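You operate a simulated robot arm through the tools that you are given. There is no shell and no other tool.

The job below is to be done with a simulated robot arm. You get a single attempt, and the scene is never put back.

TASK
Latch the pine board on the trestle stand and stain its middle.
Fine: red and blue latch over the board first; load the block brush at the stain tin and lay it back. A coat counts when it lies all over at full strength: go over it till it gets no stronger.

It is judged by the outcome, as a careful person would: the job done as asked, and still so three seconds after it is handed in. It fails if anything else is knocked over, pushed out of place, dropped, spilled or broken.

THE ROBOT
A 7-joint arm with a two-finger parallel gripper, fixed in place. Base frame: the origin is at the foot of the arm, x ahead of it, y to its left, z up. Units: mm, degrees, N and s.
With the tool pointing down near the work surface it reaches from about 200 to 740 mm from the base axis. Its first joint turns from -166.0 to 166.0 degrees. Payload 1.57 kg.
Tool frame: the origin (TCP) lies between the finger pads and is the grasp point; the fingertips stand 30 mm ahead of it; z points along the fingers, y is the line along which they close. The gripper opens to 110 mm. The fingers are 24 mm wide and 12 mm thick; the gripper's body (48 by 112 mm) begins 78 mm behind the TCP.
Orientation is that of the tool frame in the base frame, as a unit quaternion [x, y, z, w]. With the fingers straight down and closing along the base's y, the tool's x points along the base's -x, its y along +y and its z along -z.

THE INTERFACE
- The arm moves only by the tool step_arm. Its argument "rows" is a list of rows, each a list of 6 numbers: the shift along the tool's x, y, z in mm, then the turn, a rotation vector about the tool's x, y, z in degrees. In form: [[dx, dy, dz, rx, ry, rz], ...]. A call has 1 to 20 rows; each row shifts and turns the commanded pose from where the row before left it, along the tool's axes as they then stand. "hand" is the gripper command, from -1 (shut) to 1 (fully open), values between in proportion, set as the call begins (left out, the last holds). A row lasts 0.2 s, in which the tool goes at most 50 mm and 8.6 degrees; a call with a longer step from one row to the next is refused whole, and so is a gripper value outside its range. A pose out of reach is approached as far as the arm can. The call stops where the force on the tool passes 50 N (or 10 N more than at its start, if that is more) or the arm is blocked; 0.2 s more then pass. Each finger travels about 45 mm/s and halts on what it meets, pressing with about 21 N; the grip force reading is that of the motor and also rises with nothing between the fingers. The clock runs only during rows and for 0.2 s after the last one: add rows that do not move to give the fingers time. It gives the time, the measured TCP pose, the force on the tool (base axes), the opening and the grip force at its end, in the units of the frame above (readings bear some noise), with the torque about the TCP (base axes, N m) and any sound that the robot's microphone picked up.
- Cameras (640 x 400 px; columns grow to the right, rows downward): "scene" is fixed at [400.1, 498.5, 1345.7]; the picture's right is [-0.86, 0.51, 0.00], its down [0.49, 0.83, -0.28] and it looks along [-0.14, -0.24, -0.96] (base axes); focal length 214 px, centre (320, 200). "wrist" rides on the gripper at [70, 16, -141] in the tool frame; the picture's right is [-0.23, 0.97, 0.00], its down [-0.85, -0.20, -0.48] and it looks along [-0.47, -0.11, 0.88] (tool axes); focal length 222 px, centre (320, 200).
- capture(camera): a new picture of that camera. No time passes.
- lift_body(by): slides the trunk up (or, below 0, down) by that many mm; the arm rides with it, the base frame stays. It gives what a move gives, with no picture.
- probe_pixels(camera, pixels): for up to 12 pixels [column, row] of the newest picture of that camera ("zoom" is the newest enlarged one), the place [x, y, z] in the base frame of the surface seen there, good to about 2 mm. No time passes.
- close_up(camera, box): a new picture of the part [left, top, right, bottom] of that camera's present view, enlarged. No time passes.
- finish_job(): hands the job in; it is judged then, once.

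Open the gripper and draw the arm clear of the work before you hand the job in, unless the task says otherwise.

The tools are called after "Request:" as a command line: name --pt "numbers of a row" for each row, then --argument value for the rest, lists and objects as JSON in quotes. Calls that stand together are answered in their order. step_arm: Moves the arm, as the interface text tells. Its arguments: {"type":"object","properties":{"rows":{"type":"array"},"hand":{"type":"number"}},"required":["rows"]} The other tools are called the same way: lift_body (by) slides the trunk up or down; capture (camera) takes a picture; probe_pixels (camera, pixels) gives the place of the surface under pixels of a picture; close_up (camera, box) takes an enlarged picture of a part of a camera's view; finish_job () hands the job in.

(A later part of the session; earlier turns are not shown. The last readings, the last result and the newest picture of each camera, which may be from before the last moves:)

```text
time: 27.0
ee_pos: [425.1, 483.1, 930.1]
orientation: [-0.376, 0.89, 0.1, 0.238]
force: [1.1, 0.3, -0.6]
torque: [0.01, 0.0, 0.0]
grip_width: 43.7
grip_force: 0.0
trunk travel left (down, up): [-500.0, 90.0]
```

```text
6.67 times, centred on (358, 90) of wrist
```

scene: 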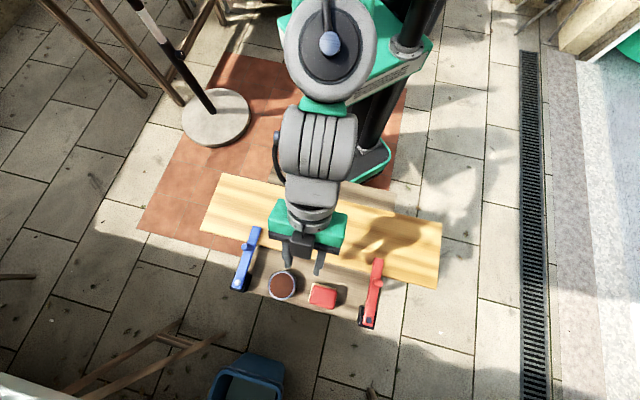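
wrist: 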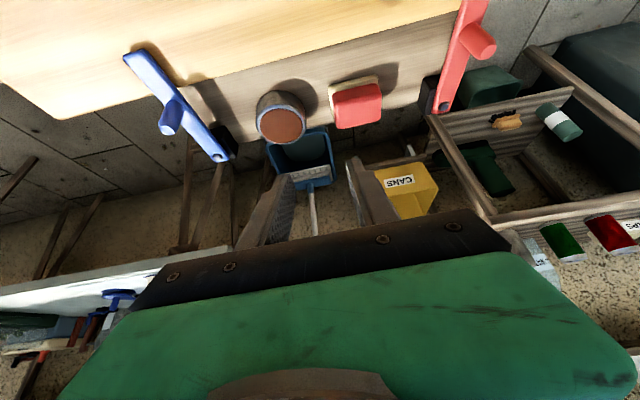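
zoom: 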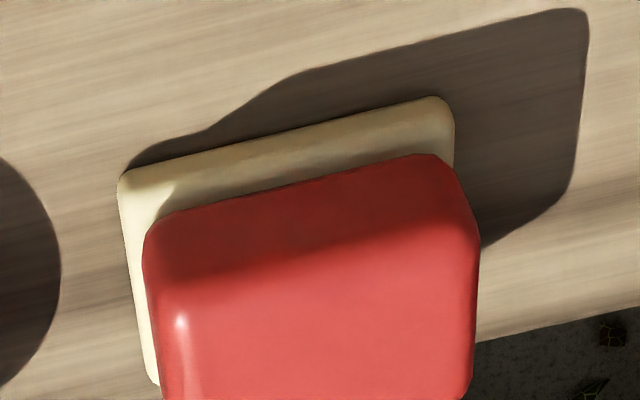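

I probe the pad's and body's edges in this enlarged wrist view.

Request:
probe_pixels --camera "zoom" --pixels '[[124, 178], [445, 105], [450, 150], [140, 300], [150, 240], [290, 140], [300, 178], [472, 250], [152, 380], [300, 300], [160, 350], [465, 350]]'

Request:
close_up --camera "wrist" --box '[310, 70, 406, 130]'

```text
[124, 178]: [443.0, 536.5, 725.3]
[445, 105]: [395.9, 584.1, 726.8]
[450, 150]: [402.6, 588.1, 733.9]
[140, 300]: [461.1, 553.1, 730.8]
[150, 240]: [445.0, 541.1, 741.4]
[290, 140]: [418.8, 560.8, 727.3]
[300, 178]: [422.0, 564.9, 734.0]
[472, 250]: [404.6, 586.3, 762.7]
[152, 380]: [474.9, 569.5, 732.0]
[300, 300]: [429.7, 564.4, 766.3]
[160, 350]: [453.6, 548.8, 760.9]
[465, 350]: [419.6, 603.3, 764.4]
```

```text
6.67 times, centred on (358, 100) of wrist
```

zoom: 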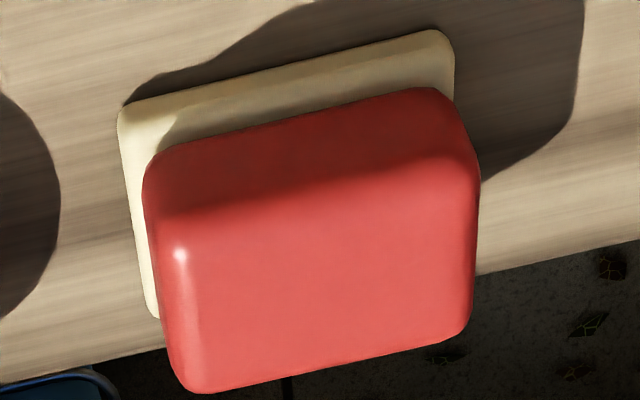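

The brush pad spans about 68×50 mm and its body ≈61×42 mm, centred at about p=88, q=717 (≈(436,576)). I straighten the tool, open to about 90 mm and move over the brush at z≈850.

Request:
step_arm --pt "0 0 0 0 7.5 0" --pt "0 0 0 0 7.5 0" --pt "0 0 0 0 7.5 0" --pt "0 0 0 0 7.5 0" --pt "-24.7 19 15 0 0 0" --pt "-24.7 19 25 0 0 0" --pt "-24.7 19 25 0 0 0" --pt "0 0 15 0 0 0" --pt "0 0 0 0 0 0" --hand 0.65

Request:
capture --camera "wrist"

Request:
capture --camera "scene"

```text
time: 29.0
ee_pos: [431.2, 572.8, 849.4]
orientation: [-0.389, 0.921, -0.001, 0.0]
force: [-0.8, 0.1, 0.8]
torque: [0.0, 0.01, 0.02]
grip_width: 90.9
grip_force: 0.1
trunk travel left (down, up): [-500.0, 90.0]
```

```text
taken
```

wrist: 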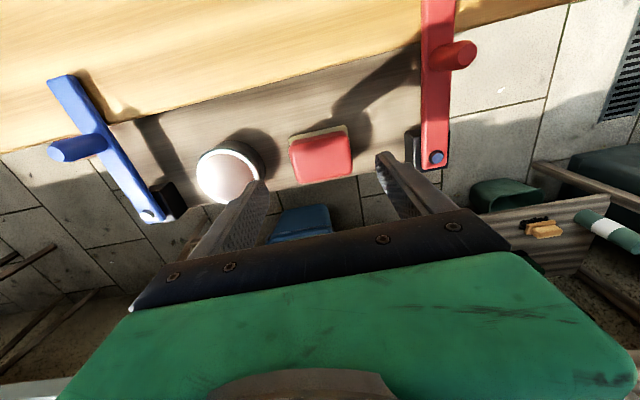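

```text
taken
```

scene: 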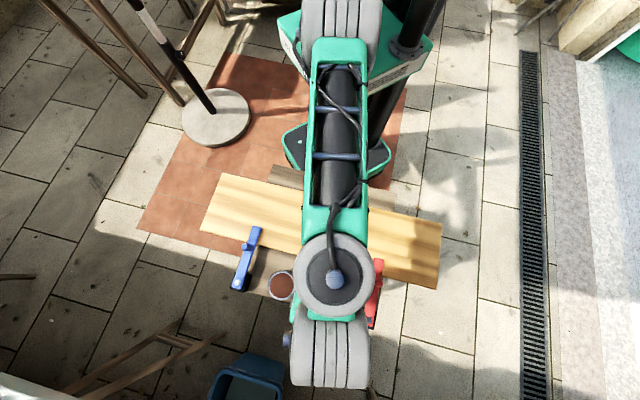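

I'm over the brush; I enlarge it in the wrist view and probe its edges to align.

Request:
close_up --camera "wrist" --box '[272, 115, 368, 175]'

Request:
probe_pixels --camera "zoom" --pixels '[[130, 250], [135, 330], [510, 200], [520, 280], [180, 440], [320, 250], [320, 330], [160, 380], [515, 350], [320, 110], [120, 150], [500, 90]]'

```text
6.67 times, centred on (320, 145) of wrist
```

zoom: 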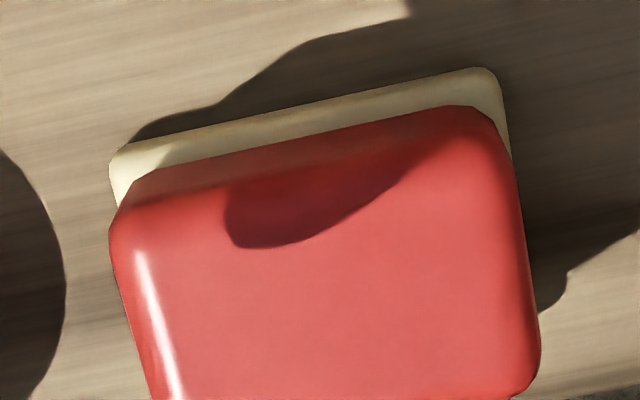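

```text
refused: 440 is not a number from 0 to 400
```

Request:
probe_pixels --camera "zoom" --pixels '[[130, 250], [135, 330], [510, 200], [528, 280], [150, 385], [320, 250], [320, 330], [535, 350], [320, 110], [120, 150], [490, 80], [320, 145]]'

Request:
close_up --camera "wrist" --box '[272, 135, 368, 195]'

```text
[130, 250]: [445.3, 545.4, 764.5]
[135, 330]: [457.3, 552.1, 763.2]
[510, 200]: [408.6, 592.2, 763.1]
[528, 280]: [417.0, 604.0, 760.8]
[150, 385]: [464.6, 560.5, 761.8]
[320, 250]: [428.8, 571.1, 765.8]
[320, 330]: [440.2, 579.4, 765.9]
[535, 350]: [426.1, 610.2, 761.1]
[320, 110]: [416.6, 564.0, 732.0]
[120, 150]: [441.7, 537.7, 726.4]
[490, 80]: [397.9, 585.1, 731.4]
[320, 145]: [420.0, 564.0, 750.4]
```

```text
6.67 times, centred on (320, 165) of wrist
```

zoom: 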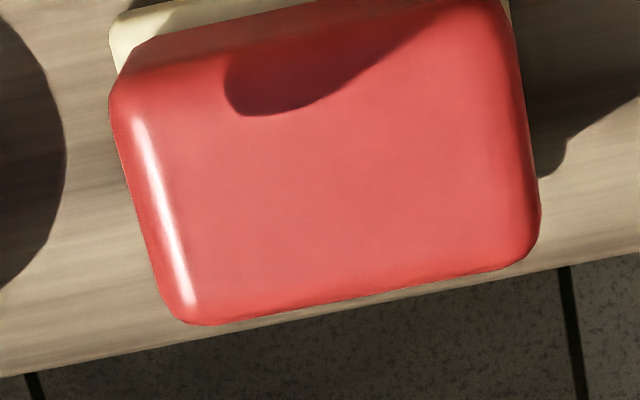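

I probe the brush's far edge in the new zoom.

Request:
probe_pixels --camera "zoom" --pixels '[[200, 318], [350, 293], [500, 268], [330, 20], [480, 5], [530, 230], [125, 130], [165, 280]]'

```text
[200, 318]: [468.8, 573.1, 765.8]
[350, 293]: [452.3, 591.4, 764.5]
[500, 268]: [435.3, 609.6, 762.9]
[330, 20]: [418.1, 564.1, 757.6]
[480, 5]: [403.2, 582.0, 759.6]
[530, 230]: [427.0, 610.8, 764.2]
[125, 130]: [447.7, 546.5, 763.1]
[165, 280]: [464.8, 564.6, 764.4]
```

The body spans p 56–119.5 and q 697–739.5 (top 765). I shift to its centre and lower to z≈768, with the fingertips just above the pad.

Request:
step_arm --pt "-6.5 -0.9 20 0 0 0" --pt "0 0 20 0 0 0" --pt "0 0 20 0 0 0" --pt "0 0 15 0 0 0" --pt "0 0 6.4 0 0 0" --pt "0 0 0 0 0 0"

Request:
capture --camera "wrist"

```text
time: 30.4
ee_pos: [434.2, 574.1, 766.0]
orientation: [-0.39, 0.921, 0.0, 0.0]
force: [0.0, 0.3, -0.1]
torque: [0.01, -0.01, -0.01]
grip_width: 90.9
grip_force: 0.1
out of reach, approached as far as the arm can: row 3
trunk travel left (down, up): [-500.0, 90.0]
```

```text
taken
```

wrist: 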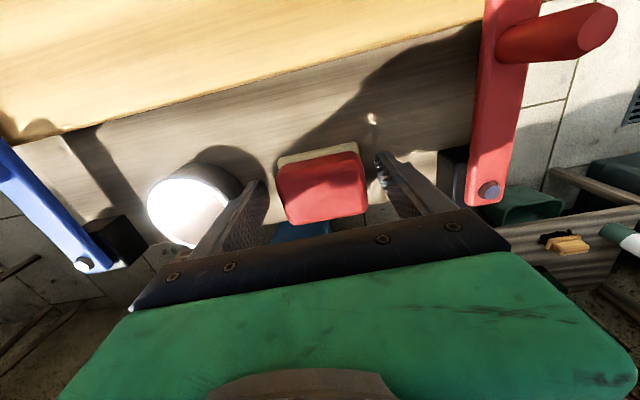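

The reach ended at q≈714.5 (wanted 718). I look at the arm's link heights in the scene view to decide whether lowering the trunk would help.

Request:
capture --camera "scene"

Request:
probe_pixels --camera "scene" --pixels '[[340, 20], [340, 60], [340, 120], [340, 190], [335, 260], [335, 330], [330, 350], [290, 20], [400, 20], [300, 100]]'

```text
taken
```

scene: 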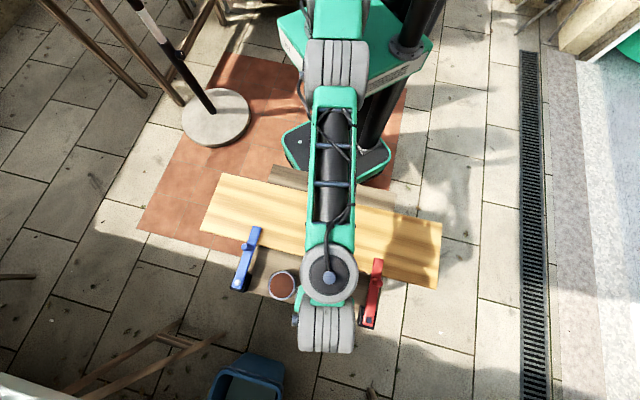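

```text
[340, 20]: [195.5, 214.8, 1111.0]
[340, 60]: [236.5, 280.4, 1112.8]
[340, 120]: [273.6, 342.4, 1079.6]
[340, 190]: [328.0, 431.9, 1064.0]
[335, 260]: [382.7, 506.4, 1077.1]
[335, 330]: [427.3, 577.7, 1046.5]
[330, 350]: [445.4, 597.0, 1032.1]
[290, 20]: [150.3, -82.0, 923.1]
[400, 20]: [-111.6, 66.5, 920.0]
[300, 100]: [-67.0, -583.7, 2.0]
```

The arm is nearly straight at the shoulder's height, so the trunk would gain only about 3 mm; the grip at q≈714.5 is good enough, 3.5 mm off centre. I close the fingers on the brush.

Request:
step_arm --pt "0 0 0 0 0 0" --pt "0 0 0 0 0 0" --pt "0 0 0 0 0 0" --pt "0 0 0 0 0 0" --hand -1

Request:
capture --camera "wrist"

```text
time: 31.4
ee_pos: [433.4, 573.1, 768.7]
orientation: [-0.39, 0.921, 0.0, 0.0]
force: [0.3, -0.1, -0.6]
torque: [0.03, -0.01, 0.02]
grip_width: 65.0
grip_force: 21.6
trunk travel left (down, up): [-500.0, 90.0]
```

```text
taken
```

wrist: 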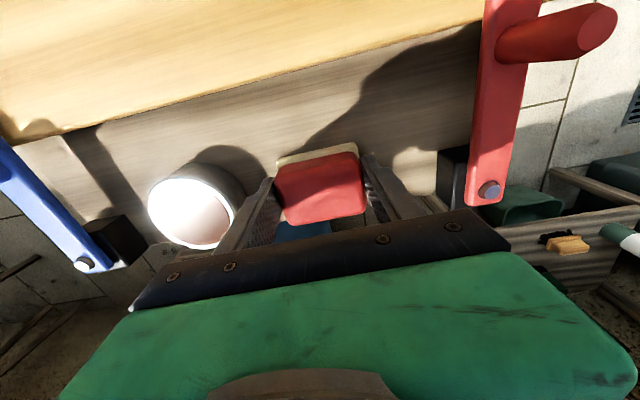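

The brush is held (65 mm wide). I lift it straight up about 60 mm and check that it follows.

Request:
step_arm --pt "0 0 -8 0 0 0" --pt "0 0 -15 0 0 0" --pt "0 0 -18 0 0 0" --pt "0 0 -18 0 0 0" --pt "0 0 0 0 0 0"

Request:
capture --camera "wrist"

```text
time: 32.6
ee_pos: [435.1, 576.0, 828.1]
orientation: [-0.39, 0.921, 0.001, 0.0]
force: [0.0, 0.1, -0.6]
torque: [0.0, -0.02, 0.02]
grip_width: 65.4
grip_force: 21.0
trunk travel left (down, up): [-500.0, 90.0]
```

```text
taken
```

wrist: 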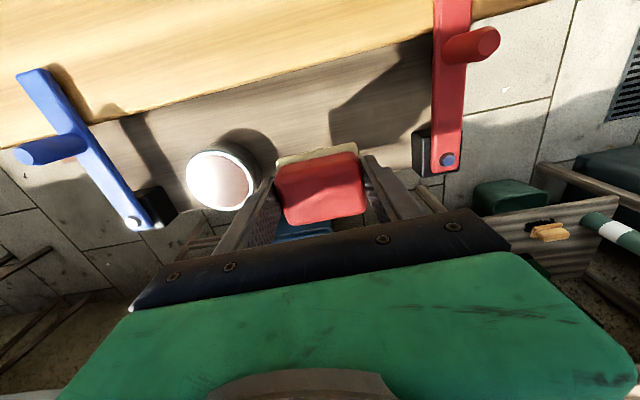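

The brush came up with the fingers. I carry it over the tin centre (p≈−23, q≈716) at the same height.

Request:
step_arm --pt "4.6 -15 0 0 0 0" --pt "0 -24 0 0 0 0" --pt "0 -24 0 0 0 0" --pt "0 -24 0 0 0 0" --pt "0 -24 0 0 0 0" --pt "0 0 0 0 0 0"

Request:
capture --camera "wrist"

Request:
capture --camera "scene"

```text
time: 34.0
ee_pos: [511.5, 491.9, 829.2]
orientation: [-0.389, 0.921, 0.0, 0.0]
force: [0.4, -0.2, -0.3]
torque: [0.0, 0.0, 0.03]
grip_width: 65.1
grip_force: 21.3
trunk travel left (down, up): [-500.0, 90.0]
```

```text
taken
```

wrist: 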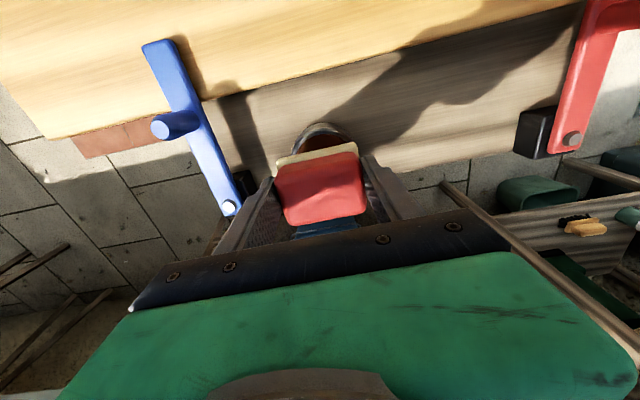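

```text
taken
```

scene: 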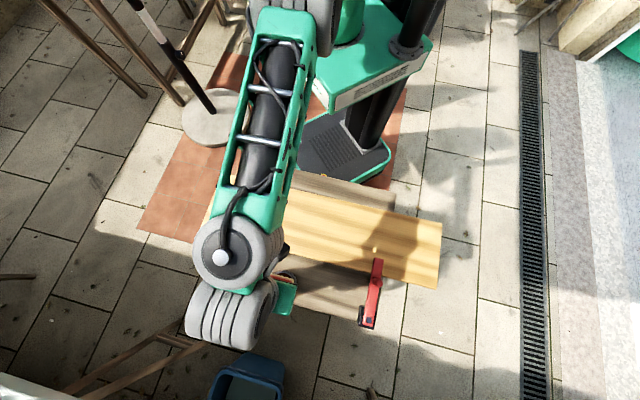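

The brush is over the tin (TCP p≈−25, q≈709). I trim the position and lower slowly to bring the pad onto the stain surface at z≈756.

Request:
step_arm --pt "-2.7 2 10 0 0 0" --pt "0 0 8 0 0 0" --pt "0 0 3 0 0 0" --pt "0 0 1 0 0 0" --pt "0 0 0 0 0 0"

Request:
capture --camera "wrist"

```text
time: 35.2
ee_pos: [513.6, 495.5, 804.1]
orientation: [-0.39, 0.921, 0.0, -0.001]
force: [-0.3, -0.2, -0.8]
torque: [-0.03, 0.02, 0.0]
grip_width: 65.3
grip_force: 20.9
trunk travel left (down, up): [-500.0, 90.0]
```

```text
taken
```

wrist: 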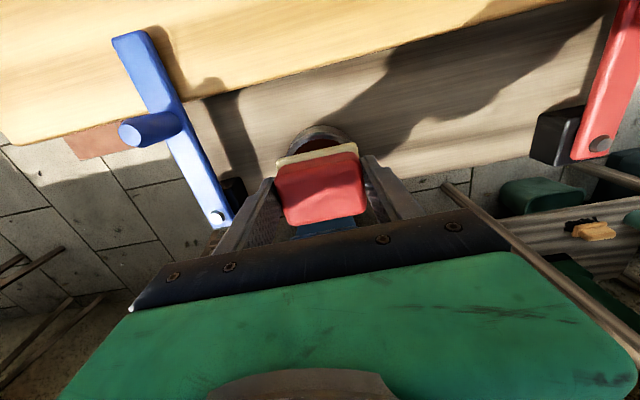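

Pad bottom is about at 756. I lower in 1 mm steps watching the force.

Request:
step_arm --pt "0 0 1 0 0 0" --pt "0 0 1 0 0 0" --pt "0 0 0 0 0 0"

Request:
step_arm --pt "0 0 1 0 0 0" --pt "0 0 0 0 0 0"

```text
time: 36.0
ee_pos: [511.2, 495.3, 803.3]
orientation: [-0.39, 0.921, -0.001, 0.0]
force: [-0.2, -0.3, -0.3]
torque: [-0.01, 0.0, 0.01]
grip_width: 65.2
grip_force: 20.7
trunk travel left (down, up): [-500.0, 90.0]
```

```text
time: 36.6
ee_pos: [511.6, 496.8, 801.5]
orientation: [-0.39, 0.921, 0.0, 0.0]
force: [0.2, -0.6, -1.6]
torque: [0.0, -0.01, 0.0]
grip_width: 65.2
grip_force: 20.8
trunk travel left (down, up): [-500.0, 90.0]
```

No clear contact yet. I enlarge the wrist view at the brush/tin to see the gap.

Request:
close_up --camera "wrist" --box '[240, 100, 400, 200]'

Request:
step_arm --pt "0 0 1 0 0 0" --pt "0 0 0 0 0 0"

```text
4.00 times, centred on (320, 150) of wrist
```

zoom: 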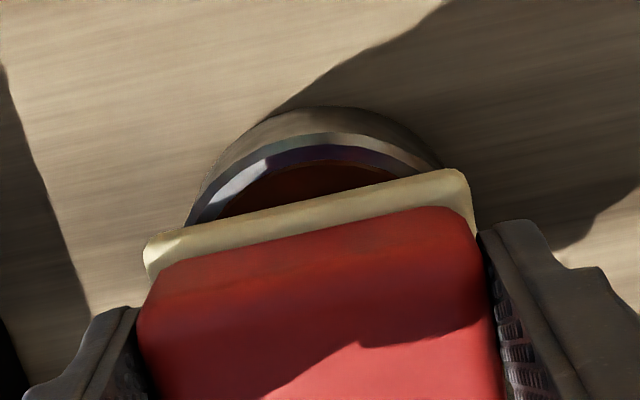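

```text
time: 37.2
ee_pos: [511.5, 495.7, 800.3]
orientation: [-0.39, 0.921, 0.0, 0.0]
force: [0.5, -0.5, 1.8]
torque: [0.0, 0.0, 0.01]
grip_width: 64.9
grip_force: 20.7
trunk travel left (down, up): [-500.0, 90.0]
```

A light contact (1.8 N) appears. I press a little more in 1 mm steps.

Request:
step_arm --pt "0 0 1 0 0 0" --pt "0 0 0 0 0 0"

Request:
step_arm --pt "0 0 1 0 0 0" --pt "0 0 0 0 0 0"

Request:
close_up --camera "wrist" --box '[240, 100, 400, 200]'

```text
time: 37.8
ee_pos: [510.8, 496.2, 800.9]
orientation: [-0.39, 0.921, 0.001, 0.0]
force: [-1.6, -0.9, 6.7]
torque: [-0.06, 0.12, 0.01]
grip_width: 65.3
grip_force: 20.8
trunk travel left (down, up): [-500.0, 90.0]
```

```text
time: 38.4
ee_pos: [510.8, 495.9, 800.0]
orientation: [-0.39, 0.921, 0.0, 0.001]
force: [-1.5, -2.5, 15.6]
torque: [-0.2, 0.21, -0.01]
grip_width: 65.2
grip_force: 21.1
trunk travel left (down, up): [-500.0, 90.0]
```

```text
4.00 times, centred on (320, 150) of wrist
```

zoom: 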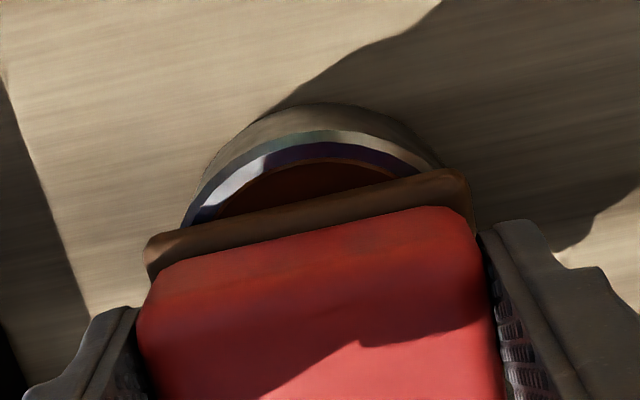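

The pad has turned brown: it is loaded (contact at TCP z≈800). I lift it and carry it above the board's middle at z≈835.

Request:
step_arm --pt "0 0 -6 0 0 0" --pt "0 0 -15 0 0 0" --pt "0 0 -18 0 0 0" --pt "43 16.5 0 0 0 0" --pt "43 16.5 0 0 0 0" --pt "43 16.5 0 0 0 0" --pt "43 16.5 0 0 0 0" --pt "0 0 0 0 0 0"

Request:
capture --camera "wrist"

Request:
capture --camera "scene"

```text
time: 40.2
ee_pos: [347.4, 416.0, 839.9]
orientation: [-0.389, 0.921, 0.0, 0.0]
force: [-0.4, -0.1, -0.6]
torque: [-0.01, -0.01, 0.02]
grip_width: 65.3
grip_force: 20.8
trunk travel left (down, up): [-500.0, 90.0]
```

```text
taken
```

wrist: 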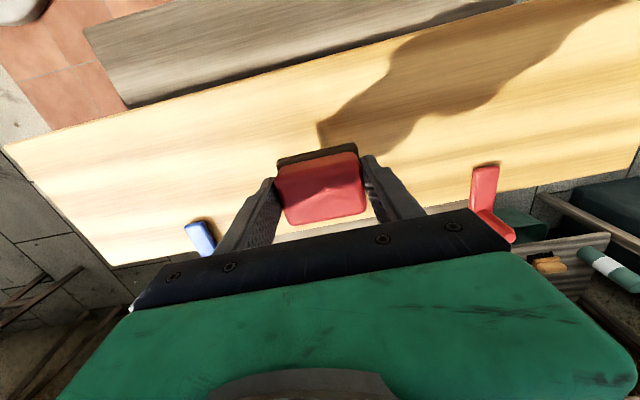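

```text
taken
```

scene: 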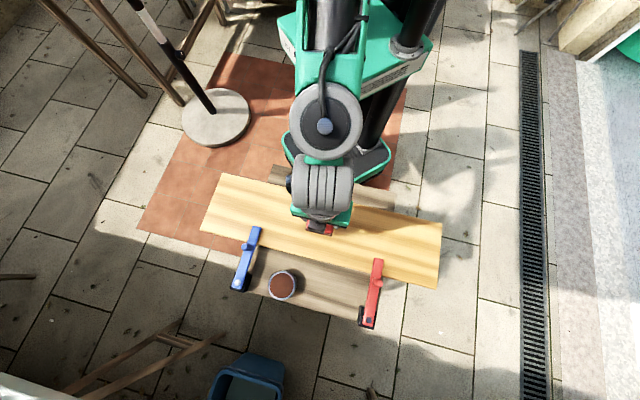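

I'm over the board's centre. I lower to just above contact (TCP z≈794), then feel for it.

Request:
step_arm --pt "0 0 15 0 0 0" --pt "0 0 15 0 0 0" --pt "0 0 12 0 0 0" --pt "0 0 3 0 0 0" --pt "0 0 1 0 0 0" --pt "0 0 0 0 0 0"

Request:
step_arm --pt "0 0 1 0 0 0" --pt "0 0 0 0 0 0"

Request:
step_arm --pt "0 0 1 0 0 0" --pt "0 0 0 0 0 0"

```text
time: 41.6
ee_pos: [345.3, 419.1, 792.8]
orientation: [-0.389, 0.921, 0.001, 0.003]
force: [1.9, -0.6, 18.1]
torque: [0.01, -0.1, -0.02]
grip_width: 65.3
grip_force: 21.3
trunk travel left (down, up): [-500.0, 90.0]
```

```text
time: 42.2
ee_pos: [345.3, 418.0, 790.2]
orientation: [-0.389, 0.921, 0.0, 0.001]
force: [5.3, -1.1, 17.7]
torque: [-0.03, -0.19, -0.02]
grip_width: 65.2
grip_force: 21.5
trunk travel left (down, up): [-500.0, 90.0]
```

```text
time: 42.8
ee_pos: [344.0, 419.5, 790.8]
orientation: [-0.389, 0.921, 0.0, 0.0]
force: [7.1, -0.8, 17.3]
torque: [-0.08, -0.23, -0.02]
grip_width: 65.2
grip_force: 21.0
trunk travel left (down, up): [-500.0, 90.0]
```

Contact at about 17 N, which seems to be where the brush begins to slip in the grip. I ease back to a lighter press.

Request:
step_arm --pt "0 0 -1 0 0 0" --pt "0 0 0 0 0 0"

Request:
step_arm --pt "0 0 -0.5 0 0 0" --pt "0 0 0 0 0 0"

Request:
close_up --camera "wrist" --box '[200, 80, 440, 230]'

```text
time: 43.4
ee_pos: [344.1, 419.3, 790.2]
orientation: [-0.39, 0.921, 0.0, 0.0]
force: [4.8, -1.0, 13.7]
torque: [0.07, -0.22, -0.01]
grip_width: 65.1
grip_force: 21.1
trunk travel left (down, up): [-500.0, 90.0]
```

```text
time: 44.0
ee_pos: [343.2, 419.0, 790.5]
orientation: [-0.391, 0.92, 0.0, -0.001]
force: [0.5, 0.6, 3.9]
torque: [0.17, -0.13, 0.0]
grip_width: 65.3
grip_force: 21.0
trunk travel left (down, up): [-500.0, 90.0]
```

```text
2.67 times, centred on (320, 155) of wrist
```

zoom: 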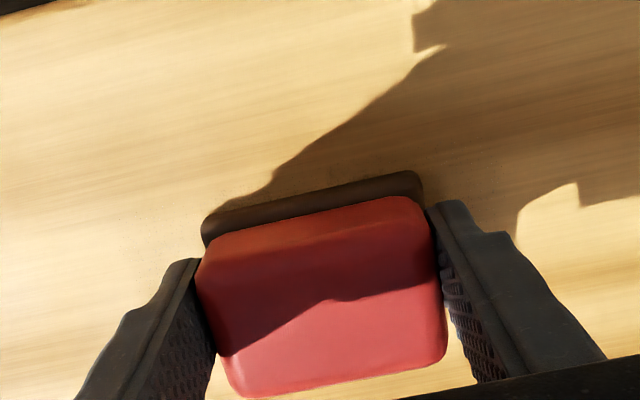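

A light 4 N contact. I make a first trial stroke 60 mm along the board (+p) and look at the trace left behind.

Request:
step_arm --pt "0 6 0 0 0 0" --pt "0 8 0 0 0 0" --pt "0 8 0 0 0 0" --pt "0 8 0 0 0 0" --pt "0 8 0 0 0 0" --pt "0 8 0 0 0 0" --pt "0 8 0 0 0 0" --pt "0 6 0 0 0 0"

Request:
capture --camera "wrist"

Request:
capture --camera "scene"

```text
time: 45.8
ee_pos: [302.1, 460.0, 790.4]
orientation: [-0.39, 0.921, 0.0, 0.0]
force: [-0.2, 0.6, -1.5]
torque: [-0.02, 0.0, 0.03]
grip_width: 65.3
grip_force: 21.3
trunk travel left (down, up): [-500.0, 90.0]
```

```text
taken
```

wrist: 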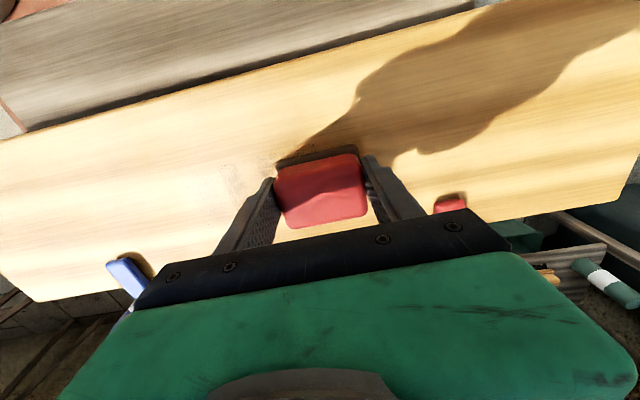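

```text
taken
```

scene: 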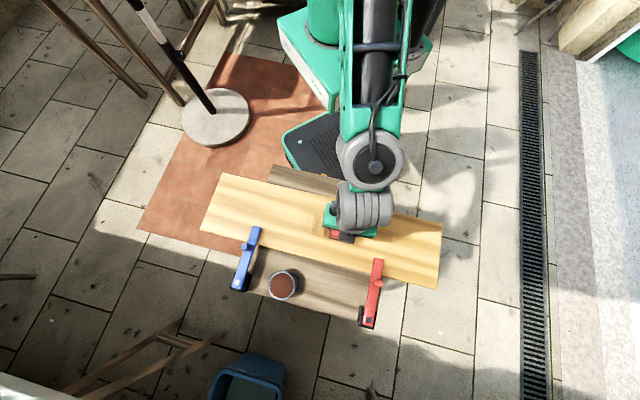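

A faint trace seems to show near (328,215) in the scene. I enlarge it.

Request:
close_up --camera "scene" --box '[270, 180, 366, 240]'

Request:
close_up --camera "wrist" --box '[160, 80, 400, 230]'

```text
6.67 times, centred on (318, 210) of scene
```

zoom: 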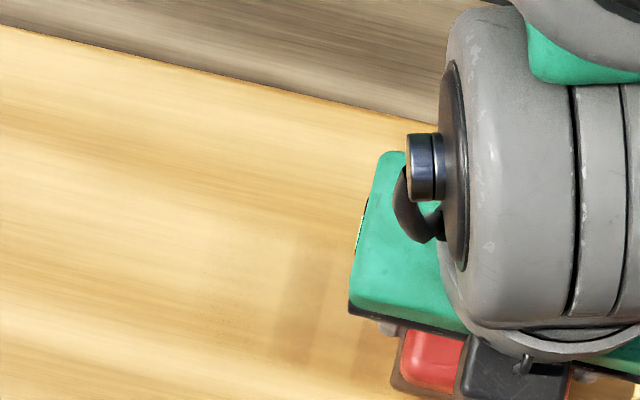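

```text
2.67 times, centred on (280, 155) of wrist
```

zoom: 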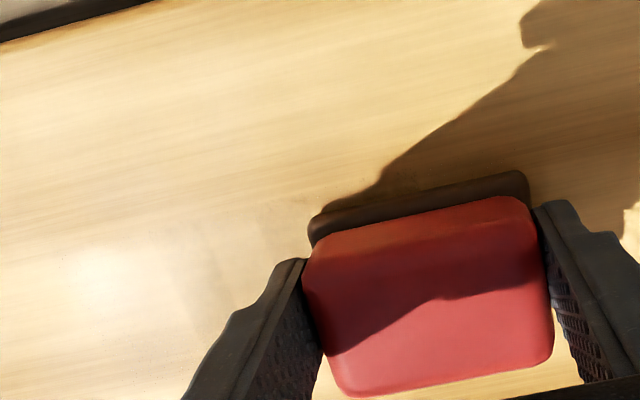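

A faint tint begins at about (275,290) in the scene zoom, so stain is being laid, but contact was lost at the end (force≈0). I lower 1 mm at a time to regain a light press.

Request:
step_arm --pt "0 0 1 0 0 0" --pt "0 0 0 0 0 0"

Request:
step_arm --pt "0 0 0.7 0 0 0" --pt "0 0 0 0 0 0"

```text
time: 46.4
ee_pos: [301.5, 461.1, 789.5]
orientation: [-0.391, 0.921, 0.0, 0.001]
force: [-1.1, -0.6, 5.2]
torque: [-0.11, 0.11, -0.01]
grip_width: 65.2
grip_force: 21.0
trunk travel left (down, up): [-500.0, 90.0]
```

```text
time: 47.0
ee_pos: [302.5, 458.6, 790.3]
orientation: [-0.39, 0.921, 0.0, 0.001]
force: [-4.0, -3.2, 14.8]
torque: [-0.24, 0.18, 0.02]
grip_width: 65.0
grip_force: 21.2
trunk travel left (down, up): [-500.0, 90.0]
```

Force is now about 15 N. I stroke back along −p by 160 mm at the same height.

Request:
step_arm --pt "0 -8 0 0 0 0" --pt "0 -8 0 0 0 0" --pt "0 -8 0 0 0 0" --pt "0 -8 0 0 0 0" --pt "0 -8 0 0 0 0" --pt "0 -8 0 0 0 0" --pt "0 -8 0 0 0 0" --pt "0 -8 0 0 0 0" --pt "0 -8 0 0 0 0" --pt "0 -8 0 0 0 0"

Request:
capture --camera "wrist"

Request:
close_up --camera "scene" --box '[270, 180, 430, 280]'

```text
time: 49.2
ee_pos: [358.9, 405.4, 790.3]
orientation: [-0.39, 0.921, 0.001, 0.002]
force: [-6.7, 5.9, 27.1]
torque: [0.24, 0.22, 0.07]
grip_width: 65.2
grip_force: 21.4
trunk travel left (down, up): [-500.0, 90.0]
```

```text
taken
```

wrist: 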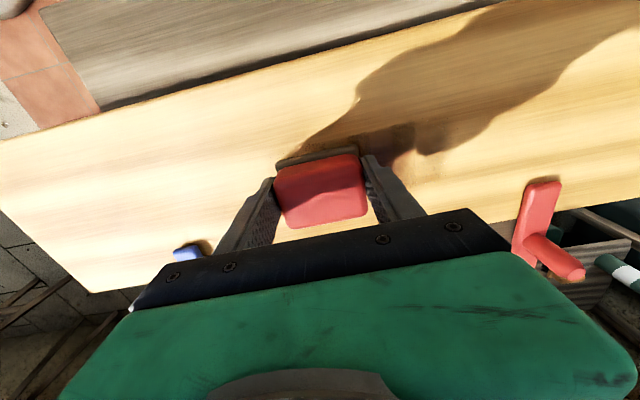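

```text
4.00 times, centred on (350, 230) of scene
```

zoom: 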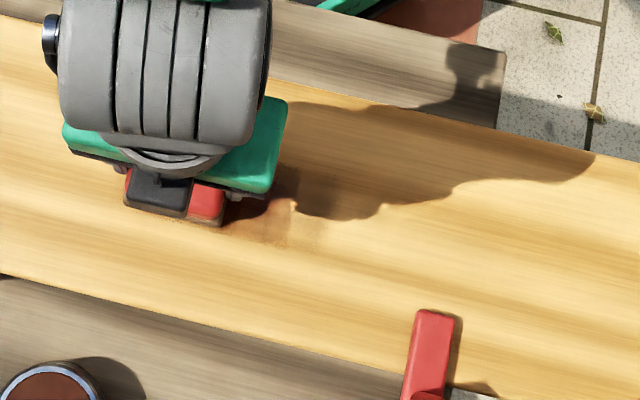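

A visible brown patch now shows at zoom (270–325, 180–245). I probe its edges to learn the extent.

Request:
probe_pixels --camera "zoom" --pixels '[[292, 225], [325, 235], [285, 245], [260, 240], [298, 190], [245, 235]]'

Request:
close_up --camera "wrist" --box '[300, 80, 460, 180]'

```text
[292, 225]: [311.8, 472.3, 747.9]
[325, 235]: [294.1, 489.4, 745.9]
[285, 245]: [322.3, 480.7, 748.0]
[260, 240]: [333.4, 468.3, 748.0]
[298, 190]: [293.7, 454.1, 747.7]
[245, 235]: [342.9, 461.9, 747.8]
```

```text
4.00 times, centred on (380, 130) of wrist
```

zoom: 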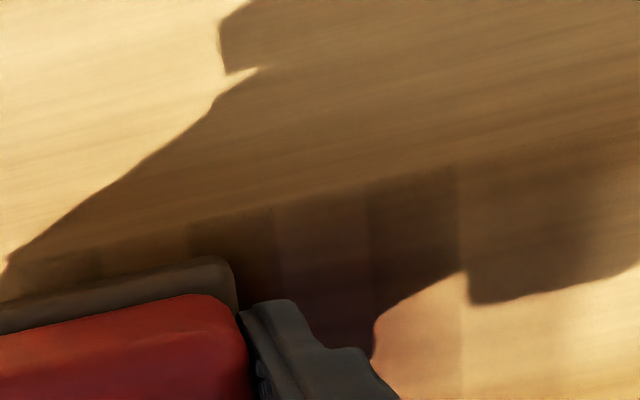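

The coat shows in cells: stronger up to p≈105 and fainter to p≈137. Force rose to 27 N, so I ease up 0.7 mm and carry the stroke on to p≈−65.

Request:
step_arm --pt "0 -4 -0.7 0 0 0" --pt "0 -8 0 0 0 0" --pt "0 -8 0 0 0 0" --pt "0 -8 0 0 0 0" --pt "0 -8 0 0 0 0" --pt "0 -8 0 0 0 0"

Request:
step_arm --pt "0 -8 0 0 0 0" --pt "0 -8 0 0 0 0" --pt "0 -8 0 0 0 0" --pt "0 -8 0 0 0 0" --pt "0 -8 0 0 0 0" --pt "0 -4 0 0 0 0"

Request:
capture --camera "wrist"

Request:
close_up --camera "scene" --box '[230, 170, 422, 290]'

```text
time: 50.6
ee_pos: [391.9, 372.8, 790.3]
orientation: [-0.39, 0.921, 0.0, 0.001]
force: [-2.5, 3.9, 16.7]
torque: [0.25, 0.07, 0.0]
grip_width: 65.0
grip_force: 20.9
trunk travel left (down, up): [-500.0, 90.0]
```

```text
time: 52.0
ee_pos: [423.1, 342.7, 790.2]
orientation: [-0.39, 0.921, 0.0, 0.0]
force: [-1.9, 1.8, 7.7]
torque: [0.0, 0.06, 0.01]
grip_width: 65.1
grip_force: 20.4
trunk travel left (down, up): [-500.0, 90.0]
```

```text
taken
```

wrist: 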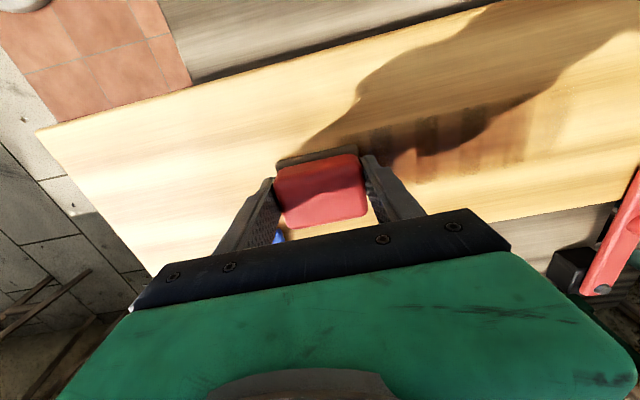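

```text
3.33 times, centred on (326, 230) of scene
```

zoom: 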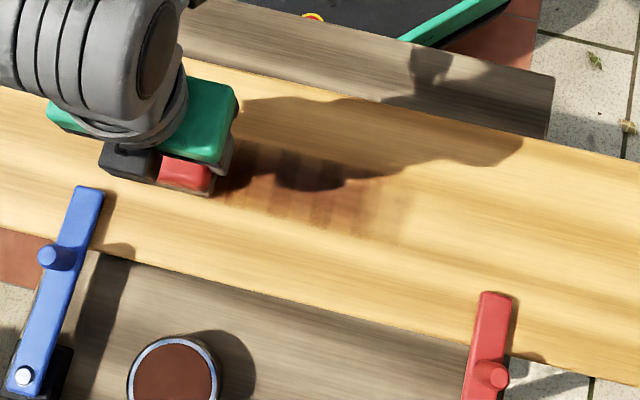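

A brown band is forming. I stroke back in +p over the whole length, watching the force.

Request:
step_arm --pt "0 8 0 0 0 0" --pt "0 8 0 0 0 0" --pt "0 8 0 0 0 0" --pt "0 8 0 0 0 0" --pt "0 8 0 0 0 0" --pt "0 8 0 0 0 0" --pt "0 8 0 0 0 0" --pt "0 8 0 0 0 0" --pt "0 8 0 0 0 0"

Request:
step_arm --pt "0 8 0.2 0 0 0" --pt "0 8 0 0 0 0" --pt "0 8 0 0 0 0" --pt "0 8 0 0 0 0" --pt "0 8 0 0 0 0" --pt "0 8 0 0 0 0" --pt "0 8 0 0 0 0" --pt "0 8 0 0 0 0" --pt "0 8 0 0 0 0"

Request:
capture --camera "wrist"

Request:
close_up --camera "scene" --box '[230, 170, 422, 290]'

```text
time: 54.0
ee_pos: [369.7, 392.5, 789.7]
orientation: [-0.389, 0.921, -0.001, -0.001]
force: [-0.3, 0.0, 0.5]
torque: [0.05, -0.07, 0.0]
grip_width: 64.8
grip_force: 20.8
trunk travel left (down, up): [-500.0, 90.0]
```

```text
time: 56.0
ee_pos: [320.7, 442.7, 790.0]
orientation: [-0.389, 0.921, 0.0, 0.001]
force: [3.8, -2.4, 15.7]
torque: [-0.3, -0.02, 0.0]
grip_width: 65.1
grip_force: 20.9
trunk travel left (down, up): [-500.0, 90.0]
```

```text
taken
```

wrist: 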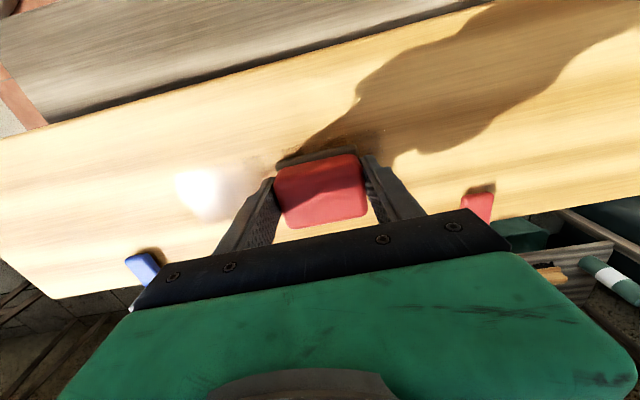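

```text
3.33 times, centred on (326, 230) of scene
```

zoom: 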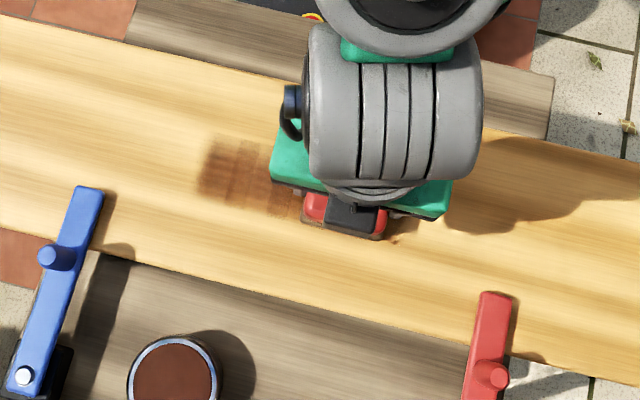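

The band's left end shows a clear edge at zoom (203,180). I probe this edge and the band's upper and lower limits.

Request:
close_up --camera "scene" --box '[270, 195, 334, 235]'

Request:
probe_pixels --camera "scene" --pixels '[[292, 222]]'

```text
10.00 times, centred on (302, 215) of scene
```

zoom: 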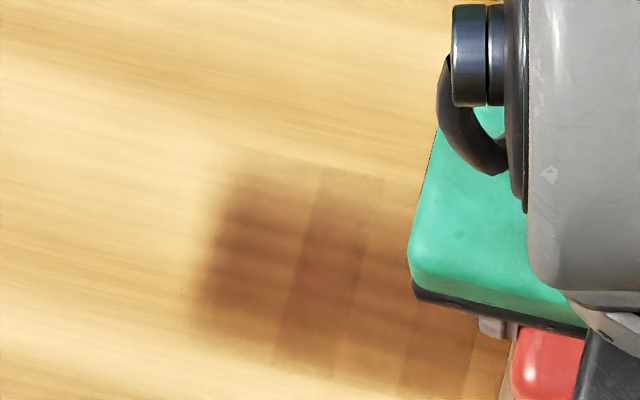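

```text
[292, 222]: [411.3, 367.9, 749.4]
```

Request:
probe_pixels --camera "zoom" --pixels '[[230, 180], [210, 250], [195, 310], [320, 165], [260, 165], [275, 365], [335, 375], [300, 250], [370, 250], [400, 385]]'

```text
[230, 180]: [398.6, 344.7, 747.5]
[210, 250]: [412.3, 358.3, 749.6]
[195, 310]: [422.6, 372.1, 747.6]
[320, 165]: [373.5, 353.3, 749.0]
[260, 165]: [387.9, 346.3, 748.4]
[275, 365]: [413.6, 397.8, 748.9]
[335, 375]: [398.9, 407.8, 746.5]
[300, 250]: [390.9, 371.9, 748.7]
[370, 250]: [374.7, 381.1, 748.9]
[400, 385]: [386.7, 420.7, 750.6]
```

The coat's left edge is a straight line at p≈−46 though the pad went on to −99, so the area that takes stain is about p −47…131 (centred on the board). I finish this stroke to p≈112.

Request:
step_arm --pt "0 8 0 0 0 0" --pt "0 8 0 0 0 0" --pt "0 8 0 0 0 0" --pt "0 8 0 0 0 0" --pt "0 4 0 0 0 0"

Request:
step_arm --pt "0 -8 0 0 0 0" --pt "0 -8 0 0 0 0" --pt "0 -8 0 0 0 0" --pt "0 -8 0 0 0 0" --pt "0 -8 0 0 0 0" --pt "0 -8 0 0 0 0" --pt "0 -8 0 0 0 0" --pt "0 -8 0 0 0 0"

Request:
step_arm --pt "0 -8 0 0 0 0" --pt "0 -8 0 0 0 0" --pt "0 -8 0 0 0 0" --pt "0 -8 0 0 0 0" --pt "0 -8 0 0 0 0" --pt "0 -8 0 0 0 0" --pt "0 -8 0 0 0 0" --pt "0 -8 0 0 0 0" --pt "0 -8 0 0 0 0" --pt "0 -4 0 0 0 0"

Request:
close_up --camera "scene" --box '[260, 180, 388, 260]'

```text
time: 57.2
ee_pos: [293.2, 469.1, 789.8]
orientation: [-0.39, 0.921, 0.0, 0.0]
force: [5.0, -3.5, 15.6]
torque: [0.04, -0.22, -0.04]
grip_width: 65.2
grip_force: 21.3
trunk travel left (down, up): [-500.0, 90.0]
```

```text
time: 59.0
ee_pos: [339.6, 424.8, 790.1]
orientation: [-0.389, 0.921, 0.001, 0.001]
force: [-3.7, 3.4, 16.2]
torque: [-0.06, 0.21, -0.03]
grip_width: 65.5
grip_force: 20.8
trunk travel left (down, up): [-500.0, 90.0]
```

```text
time: 61.2
ee_pos: [393.9, 371.3, 790.0]
orientation: [-0.39, 0.921, 0.0, 0.0]
force: [-5.7, 3.4, 17.2]
torque: [0.06, 0.16, 0.01]
grip_width: 65.3
grip_force: 21.1
trunk travel left (down, up): [-500.0, 90.0]
```

```text
5.00 times, centred on (324, 220) of scene
```

zoom: 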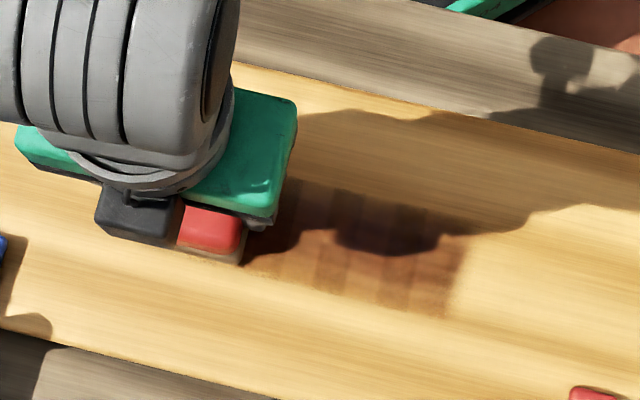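

The force is steady at 16 N and the right edge is clear at zoom (465,260). I move on to the next row toward the near edge (q lower by 40) and stroke along +p.

Request:
probe_pixels --camera "zoom" --pixels '[[463, 270], [470, 240], [420, 310], [400, 290]]'

Request:
step_arm --pt "8 0 0 0 0 0" --pt "8 0 0 0 0 0" --pt "8 0 0 0 0 0" --pt "8 0 0 0 0 0" --pt "8 0 0 0 0 0"

Request:
step_arm --pt "0 8 0 0 0 0" --pt "0 8 0 0 0 0" --pt "0 8 0 0 0 0" --pt "0 8 0 0 0 0" --pt "0 8 0 0 0 0" --pt "0 8 0 0 0 0" --pt "0 8 0 0 0 0" --pt "0 8 0 0 0 0"

Request:
step_arm --pt "0 8 0 0 0 0" --pt "0 8 0 0 0 0" --pt "0 8 0 0 0 0" --pt "0 8 0 0 0 0" --pt "0 8 0 0 0 0" --pt "0 8 0 0 0 0" --pt "0 8 0 0 0 0" --pt "0 8 0 0 0 0" --pt "0 8 0 0 0 0"

Request:
close_up --camera "scene" --box '[260, 180, 388, 260]'

Request:
capture --camera "wrist"

```text
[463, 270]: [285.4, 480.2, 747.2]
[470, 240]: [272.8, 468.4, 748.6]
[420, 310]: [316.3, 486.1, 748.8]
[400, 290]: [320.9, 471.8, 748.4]
```

```text
time: 62.4
ee_pos: [368.2, 343.6, 789.5]
orientation: [-0.39, 0.921, -0.001, 0.0]
force: [1.1, 0.5, 8.7]
torque: [0.1, -0.1, -0.02]
grip_width: 65.1
grip_force: 21.4
trunk travel left (down, up): [-500.0, 90.0]
```

```text
time: 64.2
ee_pos: [321.6, 387.4, 790.5]
orientation: [-0.39, 0.921, 0.0, 0.0]
force: [0.3, -1.3, 5.6]
torque: [-0.02, 0.02, -0.04]
grip_width: 65.4
grip_force: 21.5
trunk travel left (down, up): [-500.0, 90.0]
```

```text
time: 66.2
ee_pos: [269.7, 437.4, 790.5]
orientation: [-0.39, 0.921, 0.0, 0.0]
force: [2.0, -2.3, 9.5]
torque: [-0.02, -0.14, -0.02]
grip_width: 65.2
grip_force: 21.0
trunk travel left (down, up): [-500.0, 90.0]
```

```text
5.00 times, centred on (324, 220) of scene
```

zoom: 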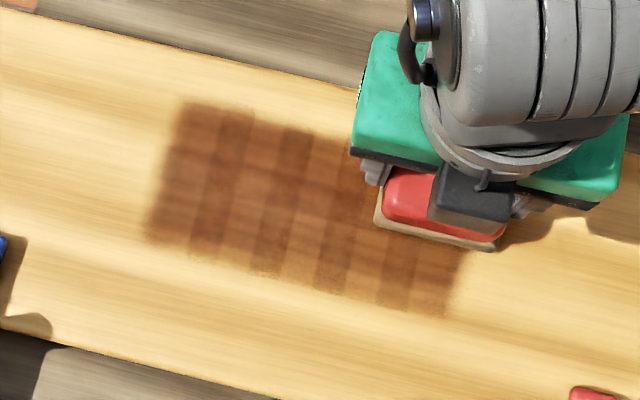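

```text
taken
```

wrist: 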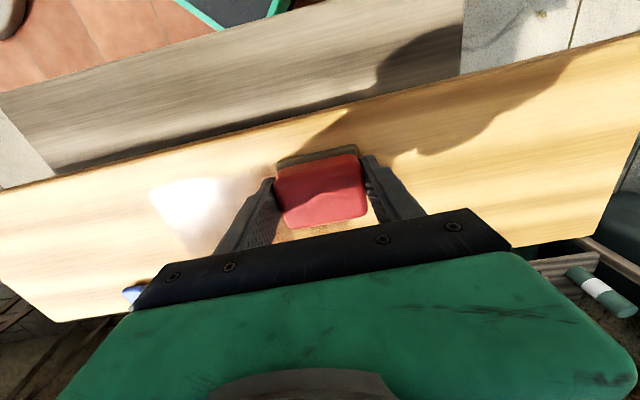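

The stained grid shows well; the pad's rim at zoom (380,225) now looks pale, so the brush is running empty. I probe the coat's upper edge and then go reload.

Request:
probe_pixels --camera "zoom" --pixels '[[185, 105], [230, 110], [290, 125], [340, 140], [175, 150], [150, 235], [200, 250], [270, 270], [330, 290], [390, 305]]'

Request:
step_arm --pt "0 0 -10 0 0 0" --pt "0 0 -18 0 0 0" --pt "0 0 -20 0 0 0" --pt "0 0 0 0 0 0"

Request:
capture --camera "wrist"

```text
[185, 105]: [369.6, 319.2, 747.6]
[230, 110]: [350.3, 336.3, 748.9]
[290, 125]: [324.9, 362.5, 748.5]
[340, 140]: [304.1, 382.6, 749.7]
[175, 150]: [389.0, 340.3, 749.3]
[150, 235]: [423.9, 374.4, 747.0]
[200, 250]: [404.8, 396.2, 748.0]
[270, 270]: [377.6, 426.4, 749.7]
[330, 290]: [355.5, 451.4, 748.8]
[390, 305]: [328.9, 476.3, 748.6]
```

```text
time: 67.2
ee_pos: [268.5, 438.1, 838.7]
orientation: [-0.389, 0.921, 0.0, 0.0]
force: [-0.3, -0.1, 0.6]
torque: [-0.04, 0.01, 0.02]
grip_width: 65.0
grip_force: 20.6
trunk travel left (down, up): [-500.0, 90.0]
```

```text
taken
```

wrist: 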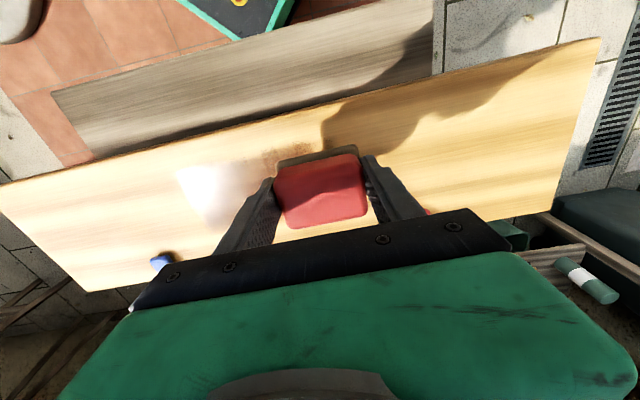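

The zone's near edge is at q≈486 (board mid q≈544.5), so it should span about q 485–604, p −47–131. I carry the brush back over the tin to reload.

Request:
step_arm --pt "-35 -22.7 0 0 0 0" --pt "-35 -22.7 0 0 0 0" --pt "-35 -22.7 0 0 0 0" --pt "-35 -22.7 0 0 0 0" --pt "-35 -22.7 0 0 0 0" --pt "-35 -22.7 0 0 0 0" --pt "0 0 0 0 0 0"

Request:
close_up --camera "wrist" --box '[200, 80, 440, 230]'

Request:
close_up --camera "scene" --box '[260, 180, 388, 260]'

```text
time: 68.8
ee_pos: [512.3, 494.0, 838.4]
orientation: [-0.39, 0.921, 0.0, -0.001]
force: [0.3, 0.2, -1.0]
torque: [-0.02, 0.02, 0.03]
grip_width: 65.3
grip_force: 21.1
trunk travel left (down, up): [-500.0, 90.0]
```

```text
2.67 times, centred on (320, 155) of wrist
```

zoom: 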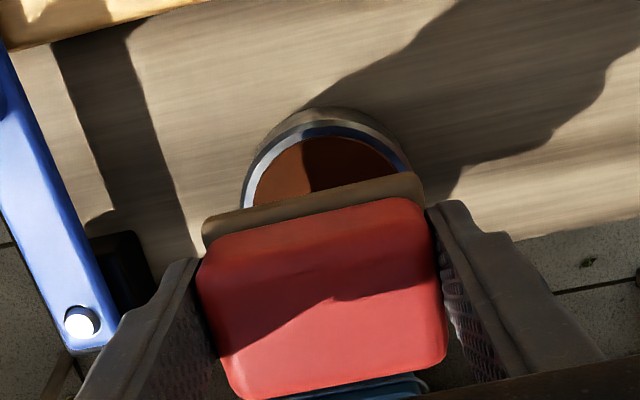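

```text
5.00 times, centred on (324, 220) of scene
```

zoom: 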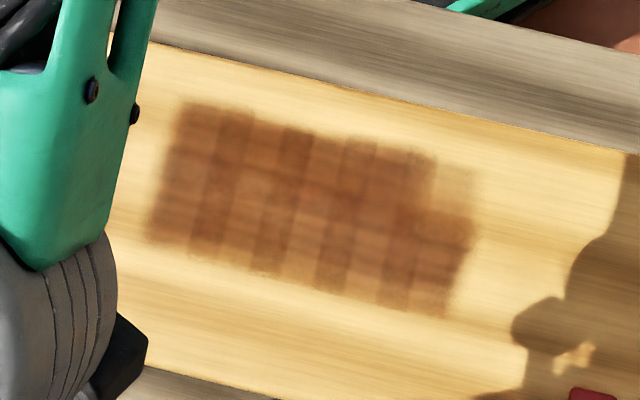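

The grid shows an uneven coat with a paler corner, as expected. Now I lower the pad onto the tin to reload, slowly near contact.

Request:
step_arm --pt "0 0 15 0 0 0" --pt "0 0 13 0 0 0" --pt "0 0 6 0 0 0" --pt "0 0 2 0 0 0" --pt "0 0 1 0 0 0" --pt "0 0 0 0 0 0"

Request:
step_arm --pt "0 0 1 0 0 0" --pt "0 0 0 0 0 0"

Request:
step_arm --pt "0 0 1 0 0 0" --pt "0 0 0 0 0 0"

```text
time: 70.2
ee_pos: [512.1, 492.5, 799.3]
orientation: [-0.39, 0.921, 0.0, 0.0]
force: [-0.2, 0.2, -0.6]
torque: [0.0, -0.02, 0.01]
grip_width: 65.4
grip_force: 20.6
trunk travel left (down, up): [-500.0, 90.0]
```

```text
time: 70.8
ee_pos: [512.5, 493.9, 798.6]
orientation: [-0.39, 0.921, 0.0, 0.0]
force: [0.5, 0.3, -0.7]
torque: [-0.03, 0.0, -0.02]
grip_width: 65.2
grip_force: 20.8
trunk travel left (down, up): [-500.0, 90.0]
```

```text
time: 71.4
ee_pos: [513.0, 493.9, 797.6]
orientation: [-0.391, 0.921, 0.0, 0.0]
force: [0.3, -0.5, -0.6]
torque: [0.01, 0.01, -0.02]
grip_width: 65.2
grip_force: 20.5
trunk travel left (down, up): [-500.0, 90.0]
```

No contact yet; I go on in 1 mm steps.

Request:
step_arm --pt "0 0 1 0 0 0" --pt "0 0 0 0 0 0"

Request:
step_arm --pt "0 0 1 0 0 0" --pt "0 0 0 0 0 0"

Request:
close_up --camera "wrist" --box '[240, 100, 400, 200]'

```text
time: 72.0
ee_pos: [512.8, 493.1, 797.1]
orientation: [-0.39, 0.921, 0.0, 0.0]
force: [0.2, -0.2, -0.2]
torque: [0.03, 0.0, 0.0]
grip_width: 65.3
grip_force: 21.1
trunk travel left (down, up): [-500.0, 90.0]
```

```text
time: 72.6
ee_pos: [513.1, 493.6, 795.6]
orientation: [-0.391, 0.921, 0.0, 0.0]
force: [0.2, 0.0, 2.1]
torque: [0.03, 0.02, -0.01]
grip_width: 65.3
grip_force: 21.3
trunk travel left (down, up): [-500.0, 90.0]
```

```text
4.00 times, centred on (320, 150) of wrist
```

zoom: 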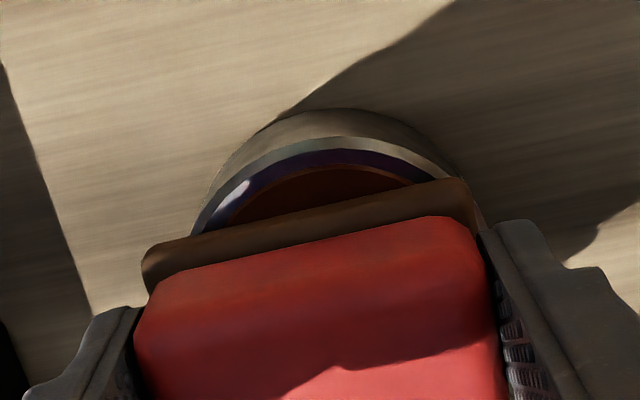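

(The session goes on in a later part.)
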